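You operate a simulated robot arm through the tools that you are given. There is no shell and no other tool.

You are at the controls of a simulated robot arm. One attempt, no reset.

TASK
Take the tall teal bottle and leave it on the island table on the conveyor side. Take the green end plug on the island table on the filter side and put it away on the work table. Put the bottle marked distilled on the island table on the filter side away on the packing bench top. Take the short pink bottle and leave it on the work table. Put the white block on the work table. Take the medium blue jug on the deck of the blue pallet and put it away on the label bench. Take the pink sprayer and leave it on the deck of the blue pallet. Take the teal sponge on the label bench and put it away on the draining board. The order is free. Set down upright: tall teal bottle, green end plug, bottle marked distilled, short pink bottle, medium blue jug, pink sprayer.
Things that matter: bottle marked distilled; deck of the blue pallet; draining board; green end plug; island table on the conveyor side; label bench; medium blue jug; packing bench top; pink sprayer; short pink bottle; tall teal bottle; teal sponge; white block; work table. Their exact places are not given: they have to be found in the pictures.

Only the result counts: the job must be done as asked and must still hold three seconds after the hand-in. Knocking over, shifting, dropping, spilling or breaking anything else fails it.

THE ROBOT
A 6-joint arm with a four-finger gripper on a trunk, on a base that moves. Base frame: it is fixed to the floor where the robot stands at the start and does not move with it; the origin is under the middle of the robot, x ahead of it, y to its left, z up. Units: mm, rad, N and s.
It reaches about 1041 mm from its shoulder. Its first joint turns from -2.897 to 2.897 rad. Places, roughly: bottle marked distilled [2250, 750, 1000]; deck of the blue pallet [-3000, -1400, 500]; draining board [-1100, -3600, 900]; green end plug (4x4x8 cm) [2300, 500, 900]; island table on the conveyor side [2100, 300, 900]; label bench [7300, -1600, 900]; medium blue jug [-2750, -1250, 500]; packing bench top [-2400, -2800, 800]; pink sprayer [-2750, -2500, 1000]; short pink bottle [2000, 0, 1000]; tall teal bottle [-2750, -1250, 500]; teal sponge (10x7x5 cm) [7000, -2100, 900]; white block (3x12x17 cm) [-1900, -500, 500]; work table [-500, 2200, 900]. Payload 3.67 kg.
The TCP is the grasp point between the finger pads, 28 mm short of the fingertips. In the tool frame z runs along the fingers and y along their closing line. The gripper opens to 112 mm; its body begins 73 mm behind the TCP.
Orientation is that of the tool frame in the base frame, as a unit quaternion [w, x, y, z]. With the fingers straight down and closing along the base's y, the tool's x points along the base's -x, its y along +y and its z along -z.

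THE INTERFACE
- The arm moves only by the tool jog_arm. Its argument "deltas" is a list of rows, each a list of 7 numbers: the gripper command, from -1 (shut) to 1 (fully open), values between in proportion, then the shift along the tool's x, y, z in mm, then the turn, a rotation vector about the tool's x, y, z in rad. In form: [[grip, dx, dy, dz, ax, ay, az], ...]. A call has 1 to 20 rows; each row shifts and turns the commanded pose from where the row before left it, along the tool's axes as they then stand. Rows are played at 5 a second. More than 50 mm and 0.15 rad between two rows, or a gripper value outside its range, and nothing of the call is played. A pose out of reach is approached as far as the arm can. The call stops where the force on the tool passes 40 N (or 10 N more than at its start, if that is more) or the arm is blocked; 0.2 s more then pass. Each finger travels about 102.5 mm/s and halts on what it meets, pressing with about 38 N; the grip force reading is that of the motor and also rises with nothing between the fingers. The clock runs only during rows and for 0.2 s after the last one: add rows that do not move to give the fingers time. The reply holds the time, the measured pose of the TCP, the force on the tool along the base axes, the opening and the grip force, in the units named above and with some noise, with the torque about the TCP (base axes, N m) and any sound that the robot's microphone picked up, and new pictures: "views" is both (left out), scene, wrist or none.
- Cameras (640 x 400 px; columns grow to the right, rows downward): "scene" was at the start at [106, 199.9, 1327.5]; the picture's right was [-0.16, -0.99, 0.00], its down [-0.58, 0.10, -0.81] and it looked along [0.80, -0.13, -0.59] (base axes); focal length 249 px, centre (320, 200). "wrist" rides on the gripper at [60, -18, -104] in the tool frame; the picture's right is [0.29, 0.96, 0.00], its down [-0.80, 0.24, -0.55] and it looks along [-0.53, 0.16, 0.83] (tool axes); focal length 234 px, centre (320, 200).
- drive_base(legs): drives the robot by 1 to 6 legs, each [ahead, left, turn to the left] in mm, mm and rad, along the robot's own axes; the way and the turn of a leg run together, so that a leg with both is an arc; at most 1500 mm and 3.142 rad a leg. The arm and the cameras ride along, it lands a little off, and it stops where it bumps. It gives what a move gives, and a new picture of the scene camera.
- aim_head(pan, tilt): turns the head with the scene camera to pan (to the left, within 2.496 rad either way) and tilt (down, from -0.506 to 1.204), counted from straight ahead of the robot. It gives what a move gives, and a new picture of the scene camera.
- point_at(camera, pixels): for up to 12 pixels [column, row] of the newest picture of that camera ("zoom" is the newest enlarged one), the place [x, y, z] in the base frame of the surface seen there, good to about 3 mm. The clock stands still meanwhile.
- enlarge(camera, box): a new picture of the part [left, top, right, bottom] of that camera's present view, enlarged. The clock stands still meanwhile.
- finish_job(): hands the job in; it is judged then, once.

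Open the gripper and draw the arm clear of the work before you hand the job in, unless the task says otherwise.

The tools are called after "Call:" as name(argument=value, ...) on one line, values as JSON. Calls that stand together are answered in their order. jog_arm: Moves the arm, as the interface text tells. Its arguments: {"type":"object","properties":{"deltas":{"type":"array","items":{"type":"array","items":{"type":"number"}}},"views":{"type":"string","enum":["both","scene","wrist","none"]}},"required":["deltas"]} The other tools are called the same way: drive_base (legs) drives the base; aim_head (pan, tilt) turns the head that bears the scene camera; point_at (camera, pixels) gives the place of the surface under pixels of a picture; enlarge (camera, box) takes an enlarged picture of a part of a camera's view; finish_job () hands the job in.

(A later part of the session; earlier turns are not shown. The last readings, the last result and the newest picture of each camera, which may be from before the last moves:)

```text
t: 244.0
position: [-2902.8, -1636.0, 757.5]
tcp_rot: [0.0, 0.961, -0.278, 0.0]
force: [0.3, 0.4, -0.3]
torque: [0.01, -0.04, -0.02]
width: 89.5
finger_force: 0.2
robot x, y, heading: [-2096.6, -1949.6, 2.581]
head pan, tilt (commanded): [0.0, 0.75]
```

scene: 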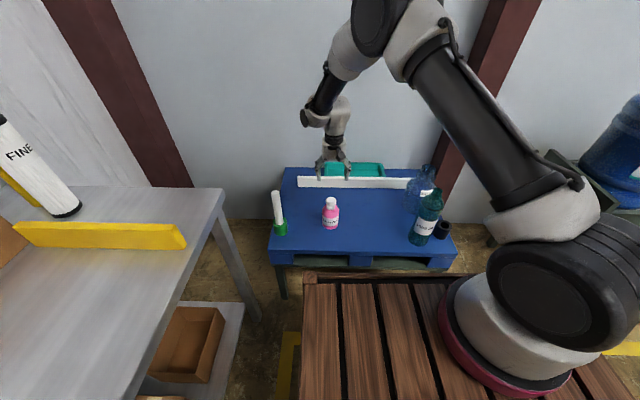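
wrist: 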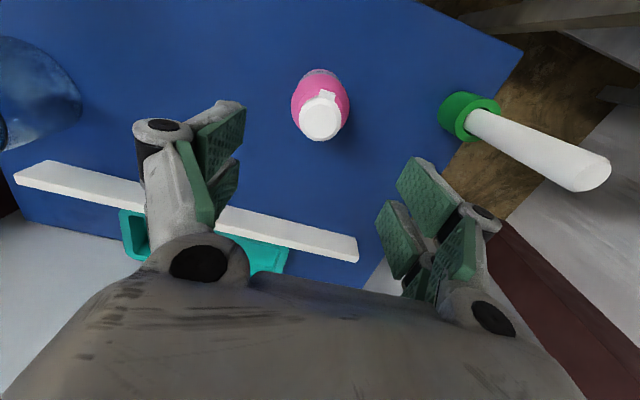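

The sprayer stands on the deck. I raise and retract the arm, then shift right to face the teal bottle.

Call:
jog_arm(deltas=[[0.6, 0, 0, -47, 0, 0, 0], [0.6, 0, 0, -47, 0, 0, 0], [0.6, 0, 0, -47, 0, 0, 0], [0.6, 0, 0, -47, 0, 0, 0], [0.6, 0, 0, -47, 0, 0, 0], [0.6, 0, 0, -47, 0, 0, 0], [0.6, 0, 0, -47, 0, 0, 0], [0.6, 0, 0, -47, 0, 0, 0], [0.6, 35, -22, -10, 0, 0, 0], [0.6, 35, -22, -10, 0, 0, 0], [0.6, 35, -22, -10, 0, 0, 0], [0.6, 35, -22, -10, 0, 0, 0], [0.6, 35, -22, 0, 0, 0, 0], [0.6, 35, -22, 0, 0, 0, 0], [0.6, 35, -22, 0, 0, 0, 0], [0.6, 0, 0, 0, 0, 0, 0]], views="none")

Call:
drive_base(legs=[[0, -200, -0.028]])

Call:
aim_head(pan=-0.1, tilt=0.8)

Call:
enlarge(camera="scene", box=[280, 130, 480, 260])

```text
t: 247.4
position: [-2614.6, -1635.6, 1173.1]
tcp_rot: [0.0, 0.961, -0.278, 0.0]
force: [-0.5, 0.4, 0.8]
torque: [-0.01, -0.04, -0.04]
width: 89.4
finger_force: 0.0
robot x, y, heading: [-2096.5, -1949.9, 2.575]
head pan, tilt (commanded): [0.0, 0.75]
```

```text
t: 249.0
position: [-2495.1, -1455.0, 1173.9]
tcp_rot: [0.0, 0.957, -0.291, 0.0]
force: [0.3, -0.3, 0.2]
torque: [0.01, 0.01, -0.01]
width: 89.8
finger_force: 0.1
robot x, y, heading: [-1986.6, -1778.7, 2.551]
head pan, tilt (commanded): [0.0, 0.75]
```

scene: 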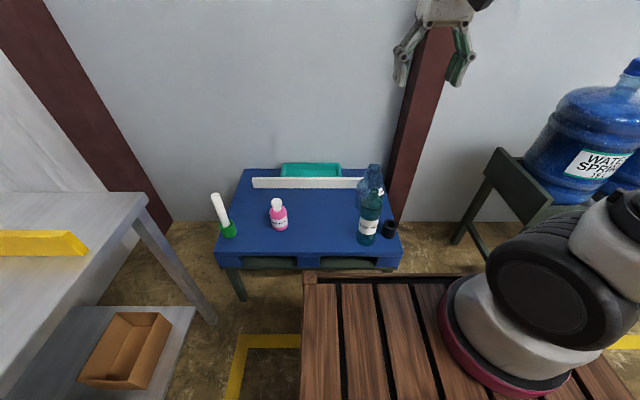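

```text
t: 249.7
position: [-2494.7, -1454.1, 1173.5]
tcp_rot: [0.0, 0.957, -0.291, 0.0]
force: [-0.7, -0.4, -0.5]
torque: [0.02, -0.02, 0.02]
width: 89.5
finger_force: 0.1
robot x, y, heading: [-1983.4, -1775.6, 2.549]
head pan, tilt (commanded): [-0.099, 0.799]
```

scene: 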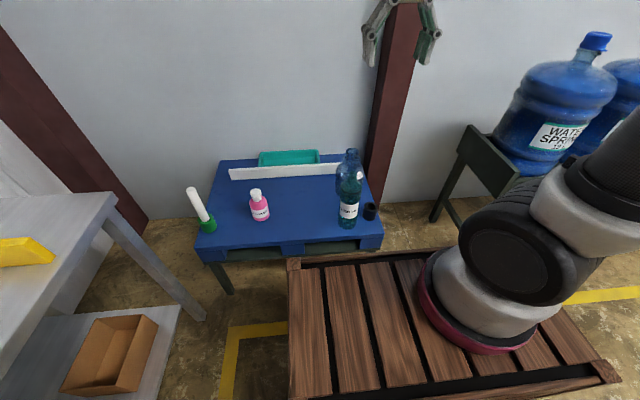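

```text
3.08 times, centred on (380, 195) of scene
```

zoom: 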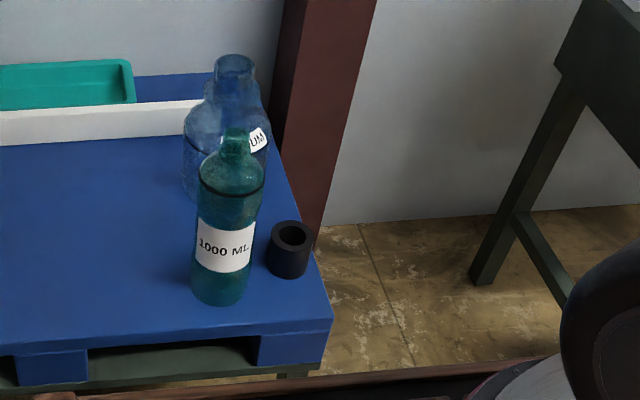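

I measure the teal bottle, jug and black cup.

Call:
point_at(camera="zoom", pixels=[[236, 130], [236, 145], [224, 145], [247, 145], [205, 200], [258, 200], [230, 230], [220, 300], [234, 60], [220, 75], [252, 75], [290, 230]])

Call:
point_at(camera="scene", pixels=[[352, 172], [352, 178], [350, 155], [340, 182], [372, 170], [369, 206]])

```text
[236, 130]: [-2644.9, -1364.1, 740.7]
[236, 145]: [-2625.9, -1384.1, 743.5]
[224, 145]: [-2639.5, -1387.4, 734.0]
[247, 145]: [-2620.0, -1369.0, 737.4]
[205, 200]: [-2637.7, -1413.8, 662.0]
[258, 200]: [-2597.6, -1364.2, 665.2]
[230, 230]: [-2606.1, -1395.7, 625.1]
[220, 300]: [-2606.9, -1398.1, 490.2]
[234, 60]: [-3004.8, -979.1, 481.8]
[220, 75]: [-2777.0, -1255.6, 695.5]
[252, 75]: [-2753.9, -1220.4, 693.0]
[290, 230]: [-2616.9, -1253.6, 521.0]
```

```text
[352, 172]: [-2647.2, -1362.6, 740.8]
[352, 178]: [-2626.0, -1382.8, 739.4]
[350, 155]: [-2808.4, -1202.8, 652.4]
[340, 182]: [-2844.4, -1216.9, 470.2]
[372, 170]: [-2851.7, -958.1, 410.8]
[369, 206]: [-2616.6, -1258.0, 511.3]
```

Teal axis ≈ (-2634,-1373), top z 742, neck about 30 mm. I move over it and descend to z≈800.

Call:
jog_arm(deltas=[[0.2, -40, 2.5, 0, 0, 0, 0], [0.2, -40, 2.5, 0, 0, 0, 0], [0.2, -40, 2.5, 0, 0, 0, 0], [0.2, -40, 2.5, 0, 0, 0, 0], [0.2, 0, 0, 46, 0, 0, 0], [0.2, 0, 0, 46, 0, 0, 0], [0.2, 0, 0, 46, 0, 0, 0], [0.2, 0, 0, 46, 0, 0, 0], [0.2, 0, 0, 46, 0, 0, 0], [0.2, 0, 0, 46, 0, 0, 0], [0.2, 0, 0, 46, 0, 0, 0], [0.2, 0, 0, 30, 0, 0, 0], [0.2, 0, 0, 0, 0, 0, 0]], views="both")

```text
t: 252.5
position: [-2634.4, -1372.5, 821.4]
tcp_rot: [-0.001, 0.957, -0.29, -0.001]
force: [-0.3, 0.5, 0.5]
torque: [-0.04, 0.0, -0.01]
width: 67.1
finger_force: 0.0
robot x, y, heading: [-1986.8, -1780.3, 2.553]
head pan, tilt (commanded): [-0.099, 0.799]
```

scene: 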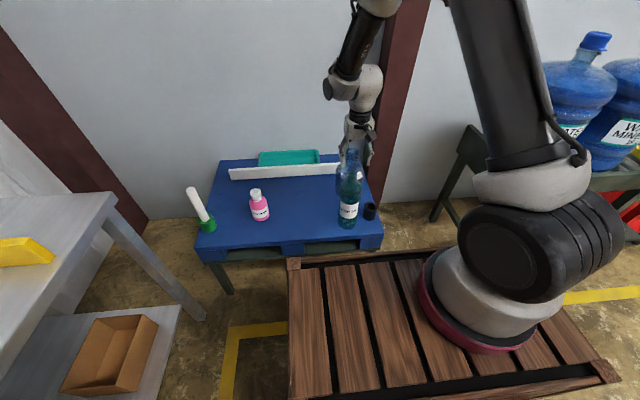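
wrist: 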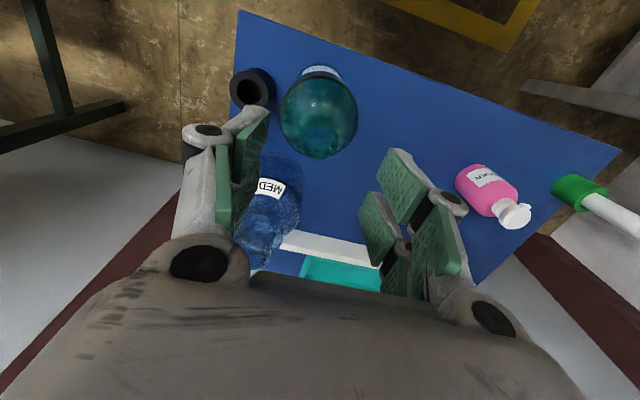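

I enlarge the wrist view to find the teal neck's centre.

Call:
enlarge(camera="wrist", box=[260, 50, 400, 170])

Call:
point_at(camera="wrist", pixels=[[318, 135], [318, 120], [318, 150], [300, 135], [337, 135], [285, 110], [352, 110], [255, 215], [265, 190]])

```text
3.33 times, centred on (330, 110) of wrist
```

zoom: 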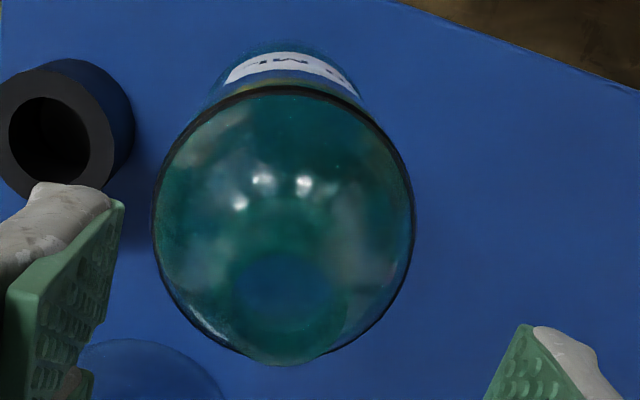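

```text
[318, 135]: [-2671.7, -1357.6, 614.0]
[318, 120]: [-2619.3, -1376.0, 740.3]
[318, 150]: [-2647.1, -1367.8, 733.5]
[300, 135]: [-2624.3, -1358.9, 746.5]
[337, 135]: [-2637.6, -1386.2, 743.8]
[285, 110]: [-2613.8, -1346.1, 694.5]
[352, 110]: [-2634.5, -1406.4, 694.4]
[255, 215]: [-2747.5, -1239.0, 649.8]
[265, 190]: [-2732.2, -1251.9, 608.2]
```

Rim centre is (-2632,-1372); the TCP is within 2.5 mm. I descend to z≈729 and close slowly.

Call:
jog_arm(deltas=[[0.2, 2, 0, 45, 0, 0, 0], [0.2, 0, 0, 30, 0, 0, 0], [0.2, 0, 0, 16, 0, 0, 0], [0.2, 0, 0, 0, 0, 0, 0], [-0.1, 0, 0, 0, 0, 0, 0], [-0.3, 0, 0, 0, 0, 0, 0], [-0.42, 0, 0, 0, 0, 0, 0], [-0.42, 0, 0, 0, 0, 0, 0]], views="wrist")

```text
t: 254.0
position: [-2636.3, -1372.8, 738.7]
tcp_rot: [0.001, 0.957, -0.289, -0.005]
force: [2.5, -0.5, 40.8]
torque: [0.44, 0.31, 0.05]
width: 29.3
finger_force: 38.5
robot x, y, heading: [-1985.1, -1777.2, 2.553]
head pan, tilt (commanded): [-0.099, 0.799]
stopped in row 7: the force on the tool passed its limit at 46 N (the readings are from after the stop); the commanded pose is now the measured one
```

wrist: 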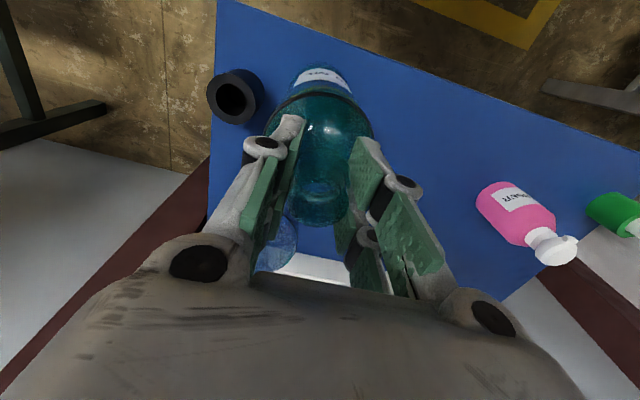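

The tips pressed on the sloping shoulder. I open, rise to z≈750 so only the neck is held, and close again.

Call:
jog_arm(deltas=[[-0.2, 0, 0, 0, 0, 0, 0], [0.1, 0, 0, 0, 0, 0, 0], [0.1, 0, 0, -6, 0, 0, 0], [0.1, 0, 0, -6, 0, 0, 0], [0.1, 0, 0, 0, 0, 0, 0]], views="both")

```text
t: 255.2
position: [-2633.8, -1372.2, 746.2]
tcp_rot: [0.0, 0.957, -0.29, -0.003]
force: [-0.2, 0.2, 0.3]
torque: [0.0, 0.0, 0.01]
width: 61.7
finger_force: 0.0
robot x, y, heading: [-1986.6, -1781.7, 2.551]
head pan, tilt (commanded): [-0.099, 0.799]
```

scene: 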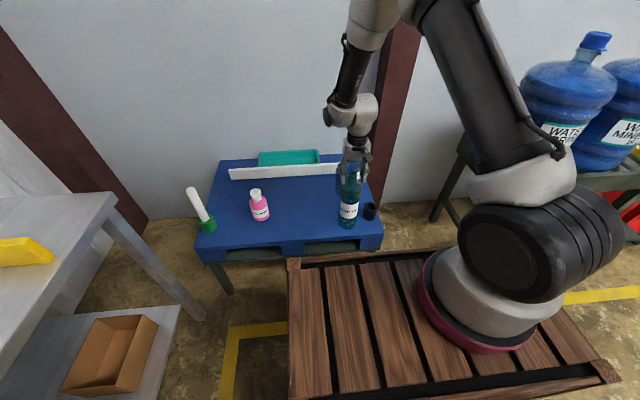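
wrist: 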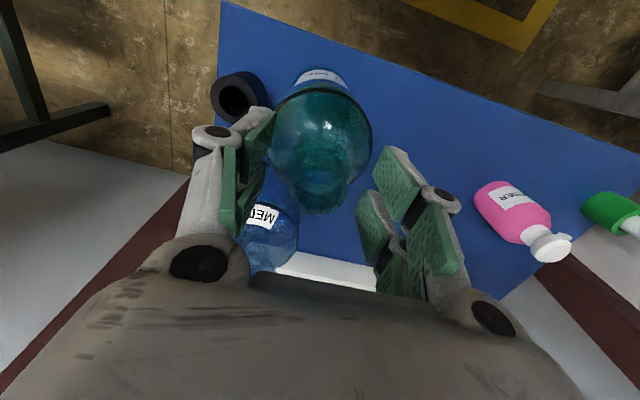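

I rise 5 mm more and close slowly.

Call:
jog_arm(deltas=[[0.1, 0, 0, -5, 0, 0, 0], [-0.2, 0, 0, 0, 0, 0, 0], [-0.38, 0, 0, 0, 0, 0, 0], [-0.45, 0, 0, 0, 0, 0, 0], [-0.5, 0, 0, 0, 0, 0, 0]], views="wrist")

```text
t: 256.4
position: [-2634.4, -1372.8, 750.4]
tcp_rot: [0.0, 0.957, -0.29, -0.003]
force: [0.1, 0.1, 0.0]
torque: [0.02, -0.02, -0.01]
width: 28.3
finger_force: 0.2
robot x, y, heading: [-1984.8, -1778.9, 2.548]
head pan, tilt (commanded): [-0.099, 0.799]
```

wrist: 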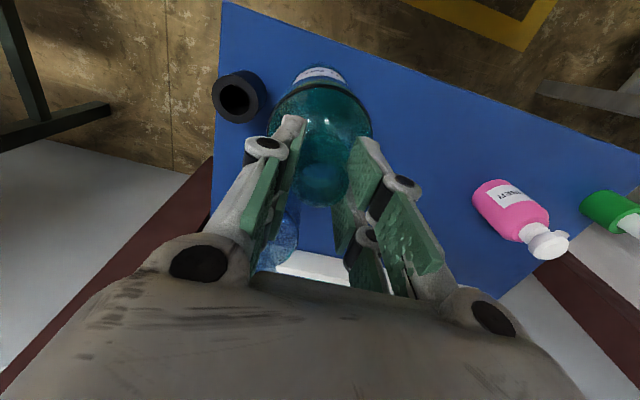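

No contact yet at 28 mm; I close further.

Call:
jog_arm(deltas=[[-0.6, 0, 0, 0, 0, 0, 0], [-0.8, 0, 0, 0, 0, 0, 0], [-1, 0, 0, 0, 0, 0, 0], [-1, 0, 0, 0, 0, 0, 0]], views="wrist")

```text
t: 257.4
position: [-2633.8, -1372.2, 750.6]
tcp_rot: [-0.001, 0.957, -0.29, -0.003]
force: [-0.8, 0.8, 1.6]
torque: [0.1, 0.1, -0.04]
width: 27.3
finger_force: 38.3
robot x, y, heading: [-1985.7, -1780.5, 2.555]
head pan, tilt (commanded): [-0.099, 0.799]
```

wrist: 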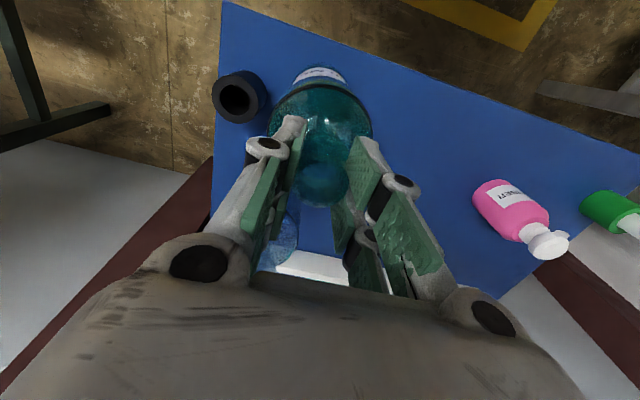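

Held at 27.3 mm with no wedging. I lift 25 mm and check.

Call:
jog_arm(deltas=[[-1, 0, 0, -8, 0, 0, 0], [-1, 0, 0, -17, 0, 0, 0], [-1, 0, 0, 0, 0, 0, 0]], views="both")

```text
t: 258.2
position: [-2632.9, -1371.4, 775.9]
tcp_rot: [0.0, 0.957, -0.29, -0.002]
force: [-0.1, 0.6, -0.4]
torque: [-0.02, 0.0, 0.0]
width: 27.3
finger_force: 38.2
robot x, y, heading: [-1986.8, -1779.4, 2.553]
head pan, tilt (commanded): [-0.099, 0.799]
```

scene: 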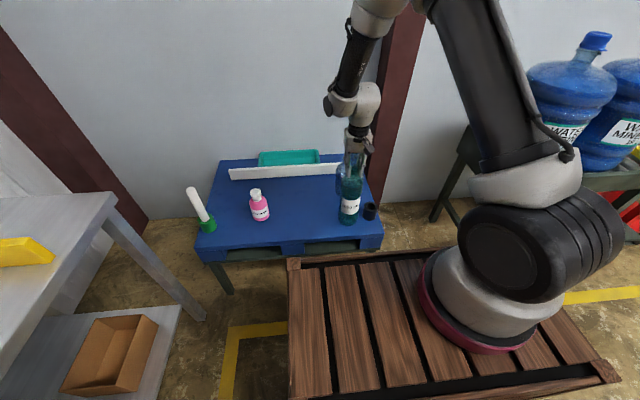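
wrist: 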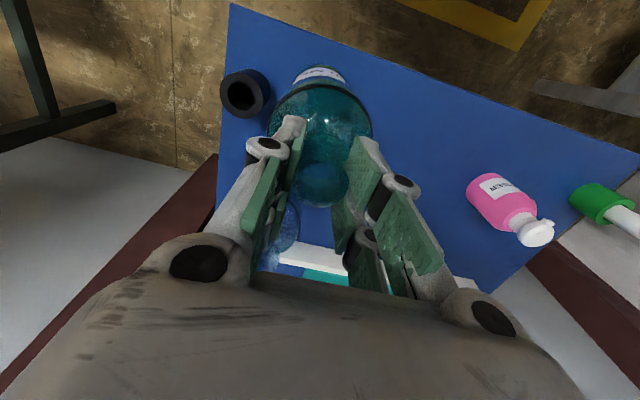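

The teal bottle is lifted (very light). I raise it to z≈1290 and retract, then turn and drive toward the island's near side.

Call:
jog_arm(deltas=[[-1, 0, 0, -47, 0, 0, 0], [-1, 0, 0, -47, 0, 0, 0], [-1, 0, 0, -47, 0, 0, 0], [-1, 0, 0, -47, 0, 0, 0], [-1, 0, 0, -47, 0, 0, 0], [-1, 0, 0, -47, 0, 0, 0], [-1, 0, 0, -47, 0, 0, 0], [-1, 0, 0, -47, 0, 0, 0], [-1, 30, 0, -35, 0, 0, 0], [-1, 30, 0, -35, 0, 0, 0], [-1, 30, 0, -35, 0, 0, 0], [-1, 30, 0, -35, 0, 0, 0], [-1, 30, 0, 0, 0, 0, 0], [-1, 30, 0, 0, 0, 0, 0], [-1, 0, 0, 0, 0, 0, 0]], views="wrist")

Call:
drive_base(legs=[[0, 0, -1.575], [1494, 0, 0], [1494, 0, 0]])

```text
t: 261.4
position: [-2481.1, -1474.1, 1290.9]
tcp_rot: [0.001, 0.957, -0.29, -0.003]
force: [-0.3, -0.6, 0.2]
torque: [0.01, 0.0, 0.01]
width: 27.5
finger_force: 37.9
robot x, y, heading: [-1987.5, -1778.7, 2.554]
head pan, tilt (commanded): [-0.099, 0.799]
```

wrist: 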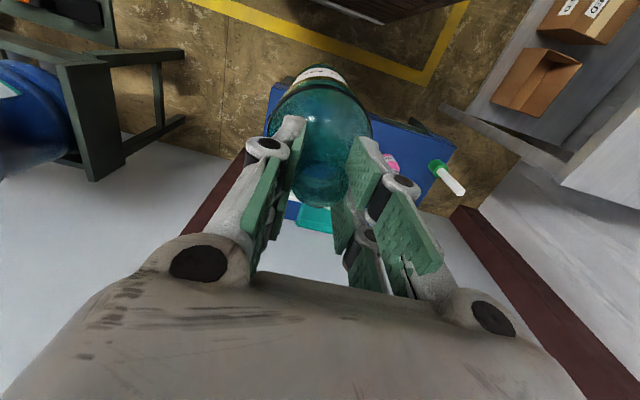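

```text
t: 279.6
position: [-81.2, 1237.1, 1291.0]
tcp_rot: [0.001, -0.491, 0.871, 0.003]
force: [-0.3, 0.2, -0.7]
torque: [-0.02, -0.01, 0.0]
width: 27.3
finger_force: 38.3
robot x, y, heading: [-365.7, 730.8, 1.019]
head pan, tilt (commanded): [-0.099, 0.799]
```

scene: 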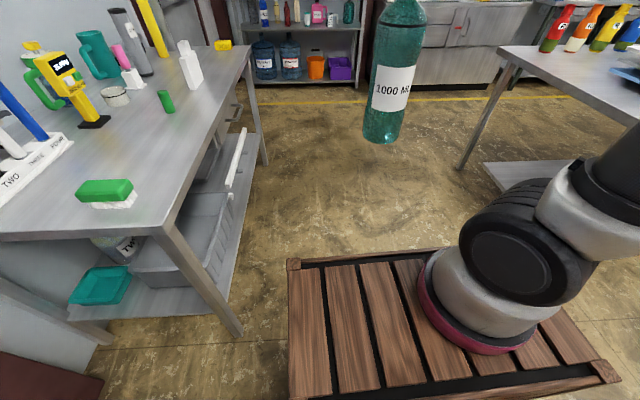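

The robot is at the corridor start. I straighten the heading and drive right along the island's near side.

Call:
drive_base(legs=[[0, 0, -0.042], [0, -1090, 0], [0, -1090, 0]])

Call:
aim_head(pan=-0.25, tilt=0.45)

```text
t: 290.7
position: [1726.4, 35.3, 1291.2]
tcp_rot: [0.002, -0.472, 0.882, 0.002]
force: [0.1, 0.7, 0.0]
torque: [0.0, -0.02, 0.02]
width: 27.3
finger_force: 37.8
robot x, y, heading: [1423.7, -461.4, 0.982]
head pan, tilt (commanded): [-0.099, 0.799]
```

scene: 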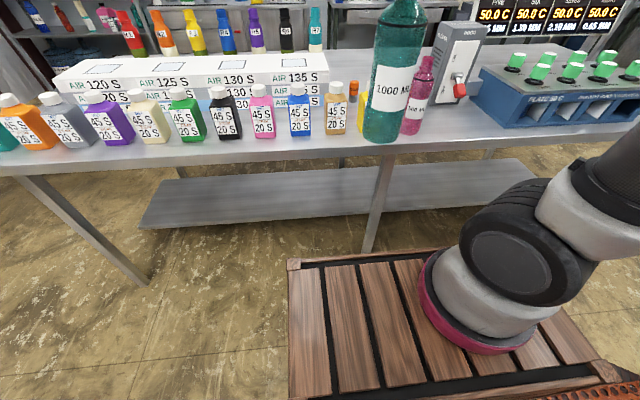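

```text
t: 291.5
position: [1726.1, 35.7, 1291.5]
tcp_rot: [0.002, -0.471, 0.882, 0.002]
force: [-1.3, -0.3, -1.3]
torque: [0.01, -0.03, 0.02]
width: 27.3
finger_force: 38.2
robot x, y, heading: [1426.8, -462.6, 0.976]
head pan, tilt (commanded): [-0.25, 0.45]
```

scene: 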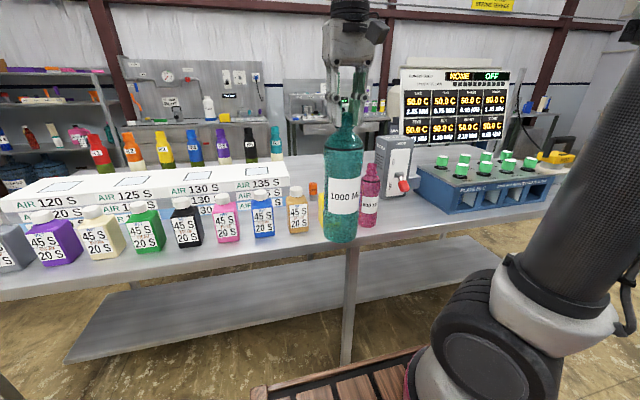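

I measure the free near-edge area right of the pink bottle around (400,210).

Call:
point_at(camera="scene", pixels=[[400, 210], [420, 210], [400, 222], [380, 222], [440, 212], [430, 205], [369, 220], [370, 200], [395, 190], [413, 195], [440, 200], [480, 205]])

Call:
enlarge(camera="scene", box=[320, 130, 480, 250])

```text
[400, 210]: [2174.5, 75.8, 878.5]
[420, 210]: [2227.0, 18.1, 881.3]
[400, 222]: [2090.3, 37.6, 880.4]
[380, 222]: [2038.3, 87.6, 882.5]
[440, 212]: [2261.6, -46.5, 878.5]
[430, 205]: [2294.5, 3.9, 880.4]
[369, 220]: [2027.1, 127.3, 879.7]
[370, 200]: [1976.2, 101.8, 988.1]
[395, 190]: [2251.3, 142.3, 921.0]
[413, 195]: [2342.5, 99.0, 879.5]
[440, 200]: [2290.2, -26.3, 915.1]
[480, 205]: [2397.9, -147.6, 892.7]
```

```text
3.33 times, centred on (400, 190) of scene
```

zoom: 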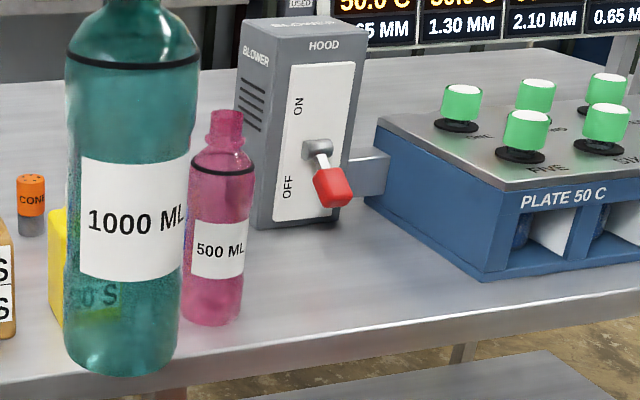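

I check the red handle's position against the intended place.

Call:
point_at(camera="zoom", pixels=[[333, 188], [318, 150], [333, 205], [225, 115], [212, 180], [245, 300], [470, 270], [490, 275], [300, 330], [340, 330]])

```text
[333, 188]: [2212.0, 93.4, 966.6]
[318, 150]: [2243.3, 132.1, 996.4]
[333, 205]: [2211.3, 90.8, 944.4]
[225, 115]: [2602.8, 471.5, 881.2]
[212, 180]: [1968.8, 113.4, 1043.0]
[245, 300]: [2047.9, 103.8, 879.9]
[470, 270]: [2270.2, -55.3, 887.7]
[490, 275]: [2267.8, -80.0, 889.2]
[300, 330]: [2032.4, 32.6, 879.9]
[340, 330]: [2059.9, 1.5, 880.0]
```

I drive right first (to pass the pink bottle in front), then ahead to the edge.

Call:
drive_base(legs=[[0, -320, 0]])

Call:
aim_head(pan=0.0, tilt=0.6)

```text
t: 293.6
position: [2000.6, -150.0, 1290.1]
tcp_rot: [0.001, -0.468, 0.884, 0.002]
force: [0.2, -0.7, -1.0]
torque: [0.0, -0.02, 0.01]
width: 27.2
finger_force: 37.3
robot x, y, heading: [1692.9, -640.7, 0.968]
head pan, tilt (commanded): [-0.25, 0.45]
```

scene: 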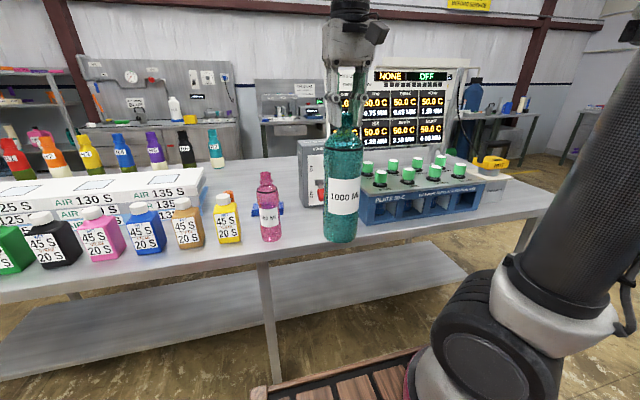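

```text
t: 294.4
position: [2001.3, -149.4, 1290.0]
tcp_rot: [0.002, -0.467, 0.884, 0.002]
force: [0.3, 0.2, 0.6]
torque: [0.02, -0.04, 0.0]
width: 27.1
finger_force: 38.1
robot x, y, heading: [1693.0, -639.0, 0.973]
head pan, tilt (commanded): [0.0, 0.6]
```

scene: 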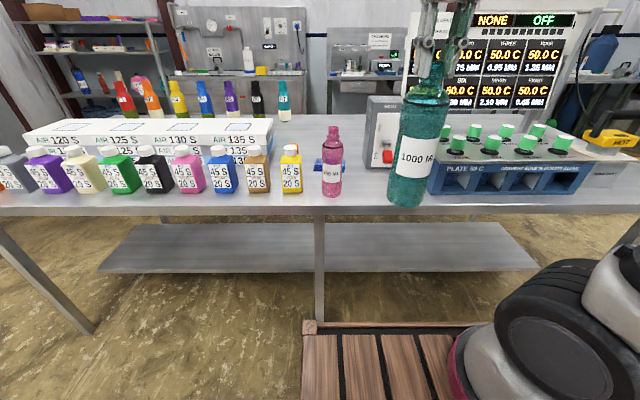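

TCP is aligned with the intended spot. I drive 222 mm straight ahead.

Call:
drive_base(legs=[[222, 0, 0.004]])

Call:
aim_head(pan=0.0, tilt=0.75)

```text
t: 296.1
position: [2124.4, 39.0, 1290.2]
tcp_rot: [0.001, -0.47, 0.883, 0.001]
force: [0.6, 0.3, -0.5]
torque: [-0.01, -0.01, -0.03]
width: 27.2
finger_force: 37.3
robot x, y, heading: [1817.8, -458.1, 0.981]
head pan, tilt (commanded): [0.0, 0.6]
```

scene: 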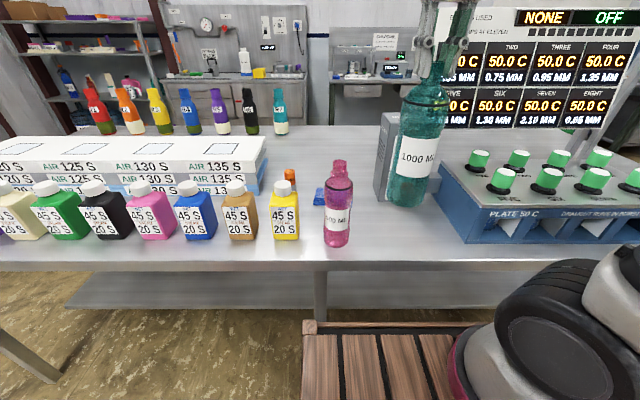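

```text
t: 296.8
position: [2125.6, 38.3, 1290.9]
tcp_rot: [0.002, -0.469, 0.883, 0.003]
force: [-0.4, -0.5, -0.4]
torque: [0.0, 0.01, 0.03]
width: 27.2
finger_force: 38.0
robot x, y, heading: [1817.9, -458.2, 0.978]
head pan, tilt (commanded): [0.0, 0.75]
```

scene: 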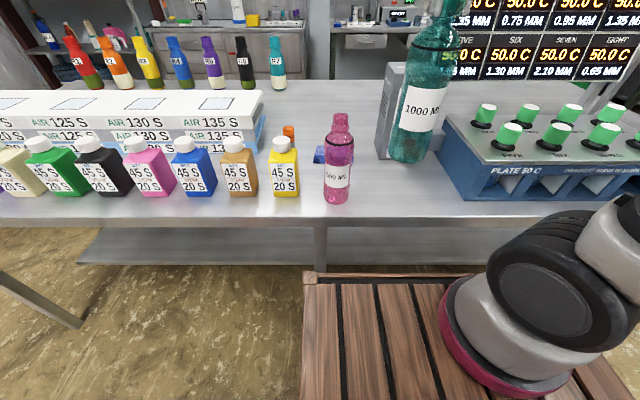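

TCP is over the spot (a≈1222, d≈-1740). I lower to about 13 mm above the table and view.

Call:
jog_arm(deltas=[[-1, 0, 0, 45, 0, 0, 0], [-1, 0, 0, 45, 0, 0, 0], [-1, 0, 0, 25, 0, 0, 0], [-1, 0, 0, 0, 0, 0, 0]], views="both")

```text
t: 297.8
position: [2122.4, 38.2, 1176.3]
tcp_rot: [0.002, -0.47, 0.883, 0.002]
force: [0.5, -0.4, -0.7]
torque: [0.0, 0.01, -0.01]
width: 27.2
finger_force: 38.0
robot x, y, heading: [1813.0, -458.1, 0.979]
head pan, tilt (commanded): [0.0, 0.75]
```

scene: 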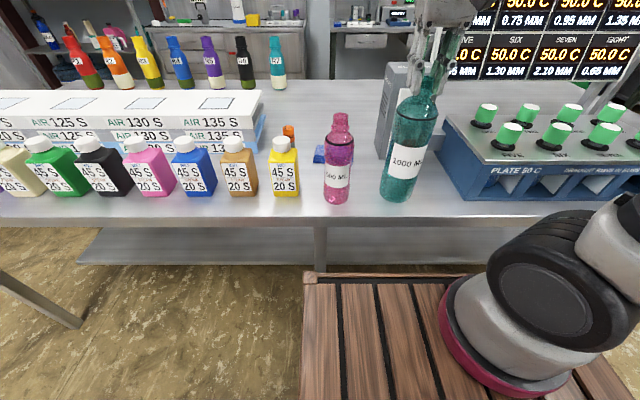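
wrist: 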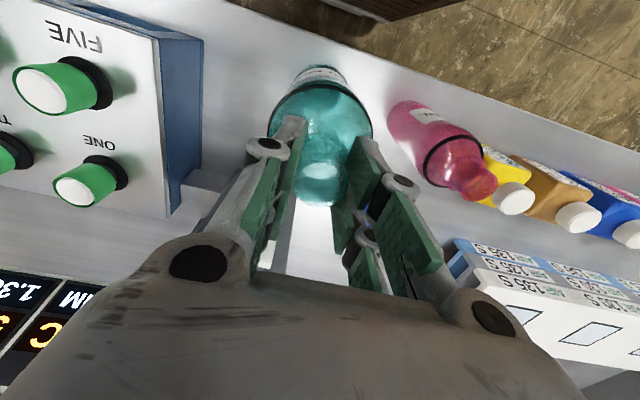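

I lower gently to contact.

Call:
jog_arm(deltas=[[-1, 0, 0, 8, 0, 0, 0], [-1, 0, 0, 4, 0, 0, 0], [-1, 0, 0, 1.5, 0, 0, 0], [-1, 0, 0, 0, 0, 0, 0]], views="none")

```text
t: 298.8
position: [2124.0, 39.2, 1161.7]
tcp_rot: [0.001, -0.47, 0.883, 0.002]
force: [-0.4, 0.8, -1.2]
torque: [-0.01, 0.03, 0.0]
width: 27.0
finger_force: 38.0
robot x, y, heading: [1820.6, -452.1, 0.973]
head pan, tilt (commanded): [0.0, 0.75]
```

Call:
jog_arm(deltas=[[-1, 0, 0, 1, 0, 0, 0], [-1, 0, 0, 1, 0, 0, 0], [-1, 0, 0, 0, 0, 0, 0]], views="none")

```text
t: 299.6
position: [2125.4, 39.0, 1160.3]
tcp_rot: [0.003, -0.47, 0.883, 0.003]
force: [-0.5, -0.9, 17.4]
torque: [-0.57, 0.36, 0.0]
width: 27.1
finger_force: 37.9
robot x, y, heading: [1819.8, -456.6, 0.98]
head pan, tilt (commanded): [0.0, 0.75]
```

Contact (17 N). I ease up 1 mm, open slowly and rise.

Call:
jog_arm(deltas=[[-1, 0, 0, -1, 0, 0, 0], [-0.48, 0, 0, 0, 0, 0, 0], [-0.4, 0, 0, 0, 0, 0, 0], [-0.2, 0, 0, 0, 0, 0, 0], [0.1, 0, 0, 0, 0, 0, 0], [0.1, 0, 0, 0, 0, 0, 0], [0.1, 0, 0, -20, 0, 0, 0], [0.1, 0, 0, -40, 0, 0, 0], [0.1, 0, 0, -40, 0, 0, 0], [0.1, 0, 0, 0, 0, 0, 0]], views="both")

```text
t: 301.8
position: [2124.7, 39.3, 1259.8]
tcp_rot: [0.002, -0.47, 0.883, 0.002]
force: [-0.3, -0.1, 0.2]
torque: [0.02, 0.0, -0.02]
width: 61.5
finger_force: 0.0
robot x, y, heading: [1819.3, -460.1, 0.973]
head pan, tilt (commanded): [0.0, 0.75]
```

scene: 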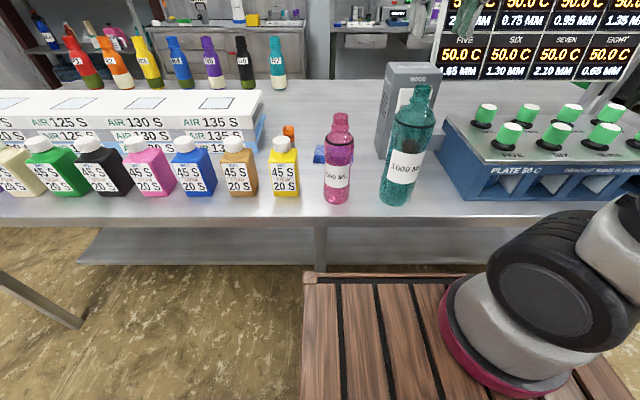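
wrist: 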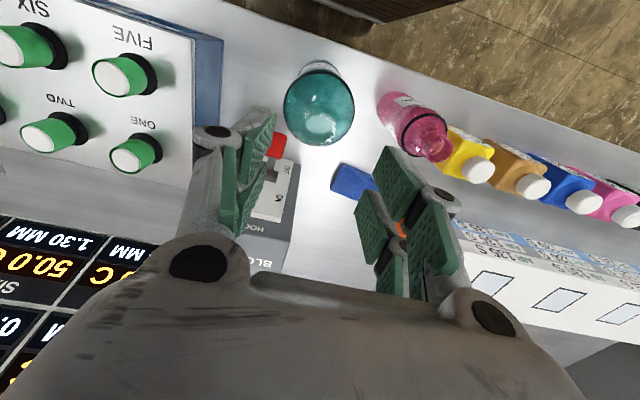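

The teal bottle stands. Now I measure the pink bottle's rim in both views.

Call:
enlarge(camera="scene", box=[290, 90, 390, 220])

Call:
point_at(camera="zoom", pixels=[[312, 78], [312, 82], [312, 90], [275, 100], [350, 100], [275, 140], [350, 140], [312, 160], [262, 200], [362, 200], [312, 300], [290, 110]])

Call:
point_at(camera="wrist", pixels=[[432, 147], [425, 135], [440, 158], [420, 148], [447, 143], [410, 115], [415, 105]])

```text
3.08 times, centred on (340, 155) of scene
```

zoom: 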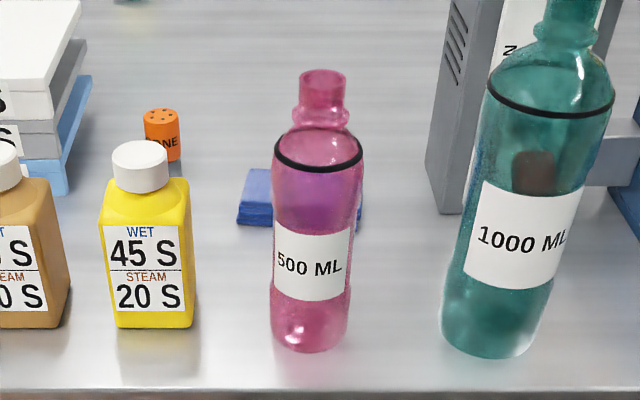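

```text
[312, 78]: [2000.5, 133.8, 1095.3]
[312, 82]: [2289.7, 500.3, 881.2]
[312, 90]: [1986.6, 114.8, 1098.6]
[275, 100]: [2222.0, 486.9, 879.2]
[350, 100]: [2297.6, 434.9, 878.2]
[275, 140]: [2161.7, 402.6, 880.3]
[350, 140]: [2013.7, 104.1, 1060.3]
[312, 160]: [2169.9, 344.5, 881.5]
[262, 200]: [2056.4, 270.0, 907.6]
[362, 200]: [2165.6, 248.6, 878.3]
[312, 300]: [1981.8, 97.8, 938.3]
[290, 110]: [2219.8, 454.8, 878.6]
```

```text
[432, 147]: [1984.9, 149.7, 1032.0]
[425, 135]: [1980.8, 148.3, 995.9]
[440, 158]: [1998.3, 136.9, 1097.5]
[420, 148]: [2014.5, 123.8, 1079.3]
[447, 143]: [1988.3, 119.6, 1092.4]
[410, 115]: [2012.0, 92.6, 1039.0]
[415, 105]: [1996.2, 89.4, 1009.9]
```

I re-measure the rim at its true columns in the zoom.

Call:
point_at(camera="zoom", pixels=[[322, 84], [322, 72], [304, 80], [342, 80], [322, 95], [322, 105], [322, 118], [322, 128], [322, 290], [300, 118], [346, 118]])

```text
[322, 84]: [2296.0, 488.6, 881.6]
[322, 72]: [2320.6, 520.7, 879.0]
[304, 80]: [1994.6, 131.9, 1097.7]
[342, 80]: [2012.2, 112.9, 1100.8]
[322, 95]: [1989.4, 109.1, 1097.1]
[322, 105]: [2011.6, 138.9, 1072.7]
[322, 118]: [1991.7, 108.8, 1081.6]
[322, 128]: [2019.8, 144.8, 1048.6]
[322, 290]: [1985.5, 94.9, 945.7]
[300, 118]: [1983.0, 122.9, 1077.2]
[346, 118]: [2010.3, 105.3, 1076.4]
```

Pink axis ≈ (2001,121), rim z≈1098. I move left over it and come down to z≈1150.

Call:
jog_arm(deltas=[[0.1, 0, 49.5, 0, 0, 0, 0], [0.1, 0, 49.5, 0, 0, 0, 0], [0.1, 1, 49.5, 0, 0, 0, 0], [0.1, 0, 0, 40, 0, 0, 0], [0.1, 0, 0, 40, 0, 0, 0], [0.1, 0, 0, 25, 0, 0, 0], [0.1, 0, 0, 0, 0, 0, 0]], views="both")

Call:
enlarge(camera="wrist", box=[240, 40, 440, 240])

```text
t: 303.4
position: [2000.3, 122.5, 1155.0]
tcp_rot: [0.003, -0.47, 0.883, 0.002]
force: [0.2, -0.5, 0.3]
torque: [0.0, 0.01, -0.01]
width: 61.2
finger_force: 0.0
robot x, y, heading: [1816.9, -456.2, 0.976]
head pan, tilt (commanded): [0.0, 0.75]
```

scene: 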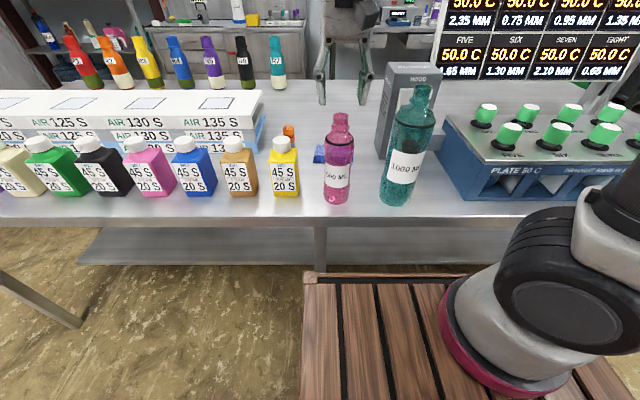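
wrist: 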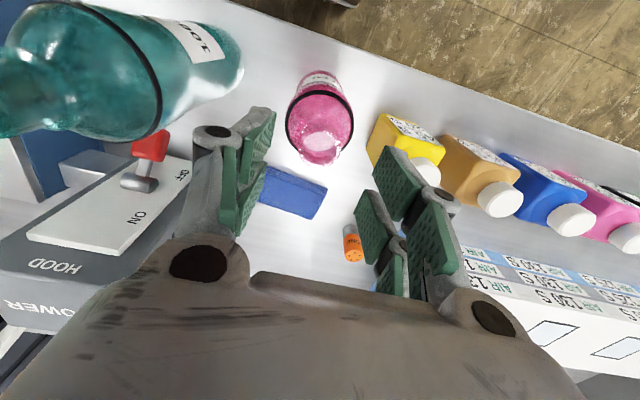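

```text
2.00 times, centred on (340, 140) of wrist
```

zoom: 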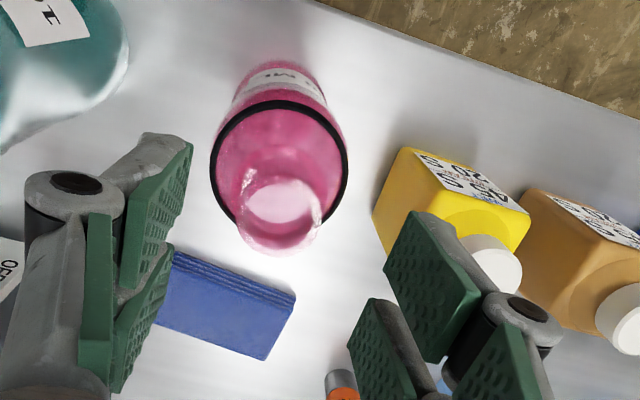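

I measure the rim in this zoom.

Call:
point_at(camera="zoom", pixels=[[280, 246], [280, 252], [245, 235], [316, 235], [250, 220], [312, 220], [280, 185], [243, 200], [318, 200]])

```text
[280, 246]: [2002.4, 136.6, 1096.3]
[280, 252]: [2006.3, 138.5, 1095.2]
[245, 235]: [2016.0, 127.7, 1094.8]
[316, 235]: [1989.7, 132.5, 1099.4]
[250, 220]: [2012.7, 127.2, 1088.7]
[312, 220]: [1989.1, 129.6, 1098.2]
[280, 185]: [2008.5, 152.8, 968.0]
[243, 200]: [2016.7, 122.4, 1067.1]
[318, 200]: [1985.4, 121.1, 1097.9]
```

TCP is within 2–3 mm of the axis. I descend to z≈1107 and close slowly.

Call:
jog_arm(deltas=[[0.1, 1, 2, 30, 0, 0, 0], [0.1, 0, 0, 18, 0, 0, 0], [0.1, 0, 0, 0, 0, 0, 0], [-0.2, 0, 0, 0, 0, 0, 0], [-0.35, 0, 0, 0, 0, 0, 0], [-0.45, 0, 0, 0, 0, 0, 0], [-0.45, 0, 0, 0, 0, 0, 0]], views="wrist")

```text
t: 305.0
position: [2000.2, 124.1, 1107.8]
tcp_rot: [0.002, -0.469, 0.883, 0.002]
force: [0.3, -0.6, -0.1]
torque: [0.0, -0.03, 0.02]
width: 30.9
finger_force: 0.2
robot x, y, heading: [1813.7, -459.3, 0.981]
head pan, tilt (commanded): [0.0, 0.75]
```

wrist: 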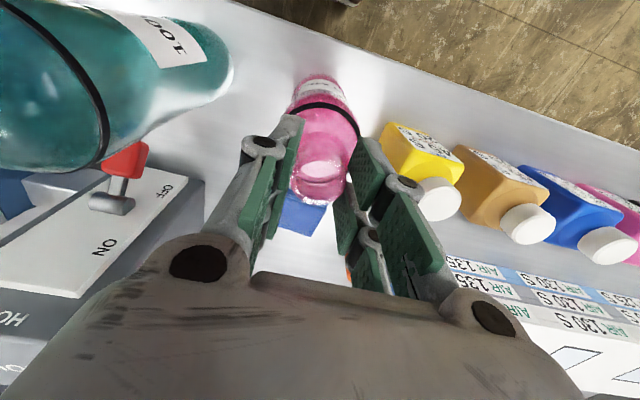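

No contact at 31 mm; I close to grip.

Call:
jog_arm(deltas=[[-0.52, 0, 0, 0, 0, 0, 0], [-0.6, 0, 0, 0, 0, 0, 0], [-0.8, 0, 0, 0, 0, 0, 0], [-1, 0, 0, 0, 0, 0, 0], [-1, 0, 0, 0, 0, 0, 0]], views="none")

```text
t: 306.2
position: [1998.8, 124.1, 1108.2]
tcp_rot: [0.002, -0.469, 0.883, 0.002]
force: [0.6, -0.7, -0.5]
torque: [-0.01, -0.03, 0.0]
width: 27.5
finger_force: 38.5
robot x, y, heading: [1819.4, -455.7, 0.976]
head pan, tilt (commanded): [0.0, 0.75]
```

Gripped at 27.5 mm. I lift 30 mm and check.

Call:
jog_arm(deltas=[[-1, 0, 0, -8, 0, 0, 0], [-1, 0, 0, -22, 0, 0, 0], [-1, 0, 0, 0, 0, 0, 0]], views="both")

```text
t: 307.0
position: [1999.7, 123.0, 1138.8]
tcp_rot: [0.002, -0.469, 0.883, 0.002]
force: [0.0, -0.5, -0.1]
torque: [0.01, -0.04, 0.0]
width: 27.6
finger_force: 38.2
robot x, y, heading: [1820.4, -455.9, 0.98]
head pan, tilt (commanded): [0.0, 0.75]
```

scene: 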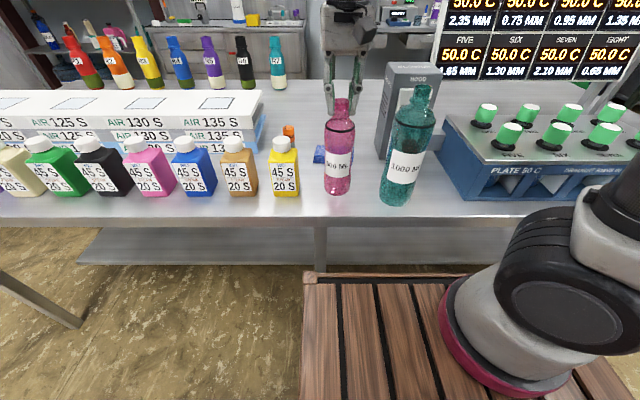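
wrist: 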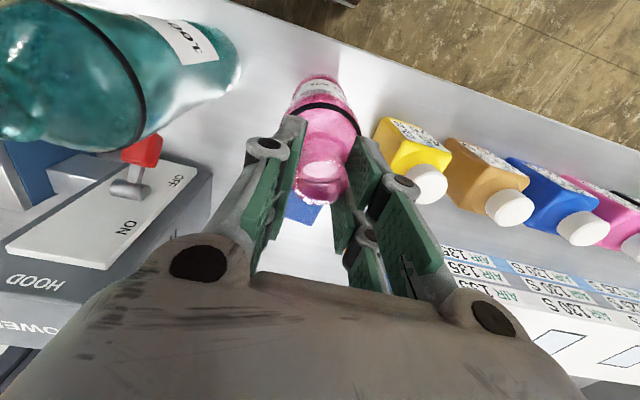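

The pink bottle is held. I raise it to z≈1290, back off, and drive to the work table.

Call:
jog_arm(deltas=[[-1, 0, 0, -40, 0, 0, 0], [-1, 0, 0, -40, 0, 0, 0], [-1, 0, 0, -40, 0, 0, 0], [-1, 0, 0, -35, 0, 0, 0], [-1, 0, 0, 0, 0, 0, 0]], views="none")

Call:
drive_base(legs=[[-250, 0, 0], [0, 1160, 0], [0, 1160, 0]])

```text
t: 308.2
position: [2000.9, 121.8, 1292.6]
tcp_rot: [0.002, -0.469, 0.883, 0.002]
force: [-0.4, 0.3, -0.4]
torque: [0.01, -0.01, -0.01]
width: 27.3
finger_force: 38.4
robot x, y, heading: [1817.2, -457.5, 0.979]
head pan, tilt (commanded): [0.0, 0.75]
```

```text
t: 321.1
position: [-100.0, 1195.9, 1293.6]
tcp_rot: [0.002, -0.479, 0.878, 0.002]
force: [-0.6, -0.2, -0.3]
torque: [0.0, 0.0, 0.01]
width: 27.3
finger_force: 37.9
robot x, y, heading: [-266.4, 615.3, 0.997]
head pan, tilt (commanded): [0.0, 0.75]
```

scene: 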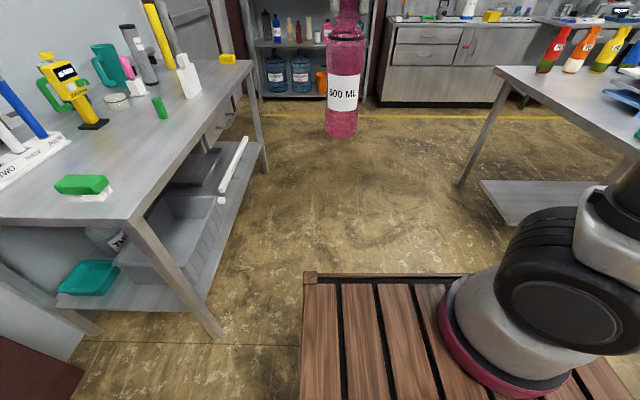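

I drive ahead to be opposite the work table and turn left to face it.

Call:
drive_base(legs=[[1420, 0, 0], [0, 0, 1.551]])

Call:
aim_head(pan=0.0, tilt=0.55)

```text
t: 331.8
position: [-108.5, 1960.2, 1293.4]
tcp_rot: [0.0, 0.958, -0.285, -0.003]
force: [0.5, -0.6, -0.2]
torque: [0.03, 0.01, -0.03]
width: 27.1
finger_force: 37.7
robot x, y, heading: [467.6, 1779.6, 2.562]
head pan, tilt (commanded): [0.0, 0.75]
```

scene: 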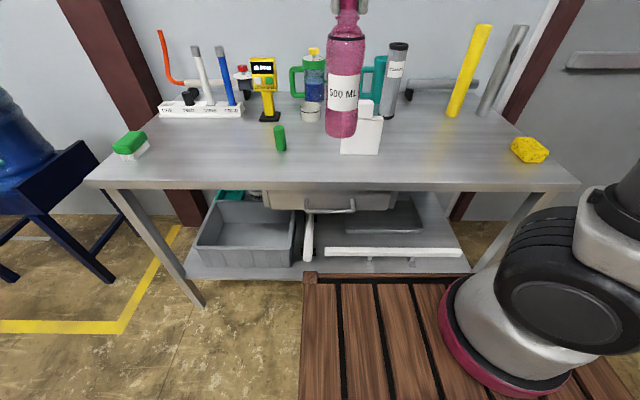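

```text
t: 332.5
position: [-107.6, 1960.2, 1292.3]
tcp_rot: [0.0, 0.958, -0.286, -0.003]
force: [0.6, 0.4, 0.1]
torque: [0.0, 0.02, 0.01]
width: 27.1
finger_force: 38.4
robot x, y, heading: [470.0, 1786.0, 2.56]
head pan, tilt (commanded): [0.0, 0.55]
```

scene: 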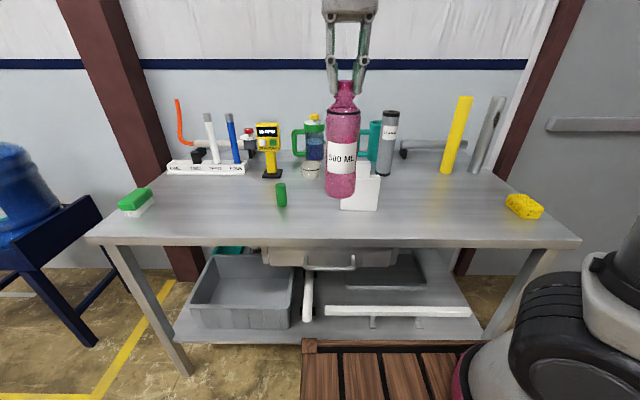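

I verify the spot near (440,205) is free.

Call:
point_at(camera="scene", pixels=[[430, 200], [450, 210], [410, 205], [430, 220], [470, 200], [380, 200], [362, 208], [390, 170]])

```text
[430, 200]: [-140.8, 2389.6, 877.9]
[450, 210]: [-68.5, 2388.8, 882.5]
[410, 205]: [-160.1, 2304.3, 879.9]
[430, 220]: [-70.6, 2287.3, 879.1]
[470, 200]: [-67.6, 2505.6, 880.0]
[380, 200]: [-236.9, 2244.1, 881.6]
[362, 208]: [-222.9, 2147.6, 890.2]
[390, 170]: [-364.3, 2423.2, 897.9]
```

The spot (-130,2309) is free. I move right, then forward over it, and lower partway.

Call:
jog_arm(deltas=[[-1, 0, -46.6, 0, 0, 0, 0], [-1, 0, -46.6, 0, 0, 0, 0], [-1, 0, -46.6, 0, 0, 0, 0], [-1, 0, -46.6, 0, 0, 0, 0], [-1, 0, -46.6, 0, 0, 0, 0], [-1, 0, -46.6, 0, 0, 0, 0], [-1, -42, 0, 0, 0, 0, 0], [-1, -42, 0, 0, 0, 0, 0], [-1, -42, 0, 0, 0, 0, 0], [-1, -42, 0, 0, 0, 0, 0], [-1, -42, 0, 0, 0, 0, 0], [-1, 0, 0, 45, 0, 0, 0], [-1, 0, 0, 45, 0, 0, 0], [-1, 0, 0, 45, 0, 0, 0], [-1, 0, 0, 30, 0, 0, 0], [-1, 0, 0, 0, 0, 0, 0]], views="both")

```text
t: 335.9
position: [-133.8, 2308.3, 1127.5]
tcp_rot: [0.001, 0.958, -0.286, -0.003]
force: [0.0, -0.5, -1.1]
torque: [-0.01, 0.01, 0.01]
width: 27.1
finger_force: 37.9
robot x, y, heading: [474.7, 1784.4, 2.556]
head pan, tilt (commanded): [0.0, 0.55]
```

scene: 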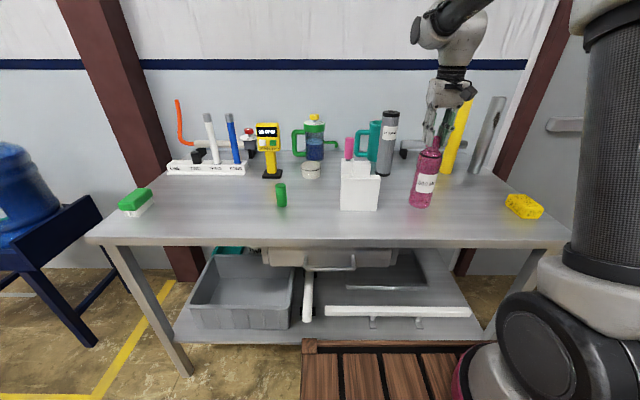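
wrist: 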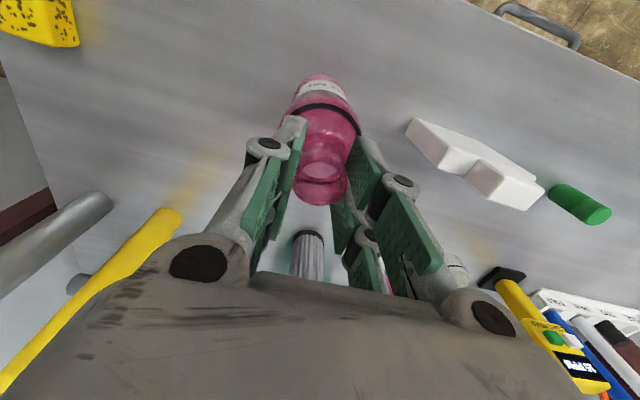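

I lower gently to contact (expected z≈1108).

Call:
jog_arm(deltas=[[-1, 0, 0, 10, 0, 0, 0], [-1, 0, 0, 6, 0, 0, 0], [-1, 0, 0, 1.5, 0, 0, 0], [-1, 0, 0, 1, 0, 0, 0], [-1, 0, 0, 0, 0, 0, 0]], views="none")

```text
t: 337.1
position: [-132.0, 2308.5, 1111.4]
tcp_rot: [0.0, 0.958, -0.286, -0.003]
force: [0.4, -0.2, -0.3]
torque: [0.02, 0.0, 0.0]
width: 27.5
finger_force: 37.7
robot x, y, heading: [473.3, 1783.4, 2.561]
head pan, tilt (commanded): [0.0, 0.55]
```

Call:
jog_arm(deltas=[[-1, 0, 0, 1.2, 0, 0, 0], [-1, 0, 0, 1.2, 0, 0, 0], [-1, 0, 0, 0, 0, 0, 0]], views="none")

```text
t: 337.9
position: [-131.6, 2308.9, 1107.8]
tcp_rot: [0.0, 0.958, -0.286, -0.002]
force: [-0.3, -0.5, 4.5]
torque: [-0.08, -0.02, -0.05]
width: 27.2
finger_force: 37.9
robot x, y, heading: [472.8, 1784.4, 2.563]
head pan, tilt (commanded): [0.0, 0.55]
```

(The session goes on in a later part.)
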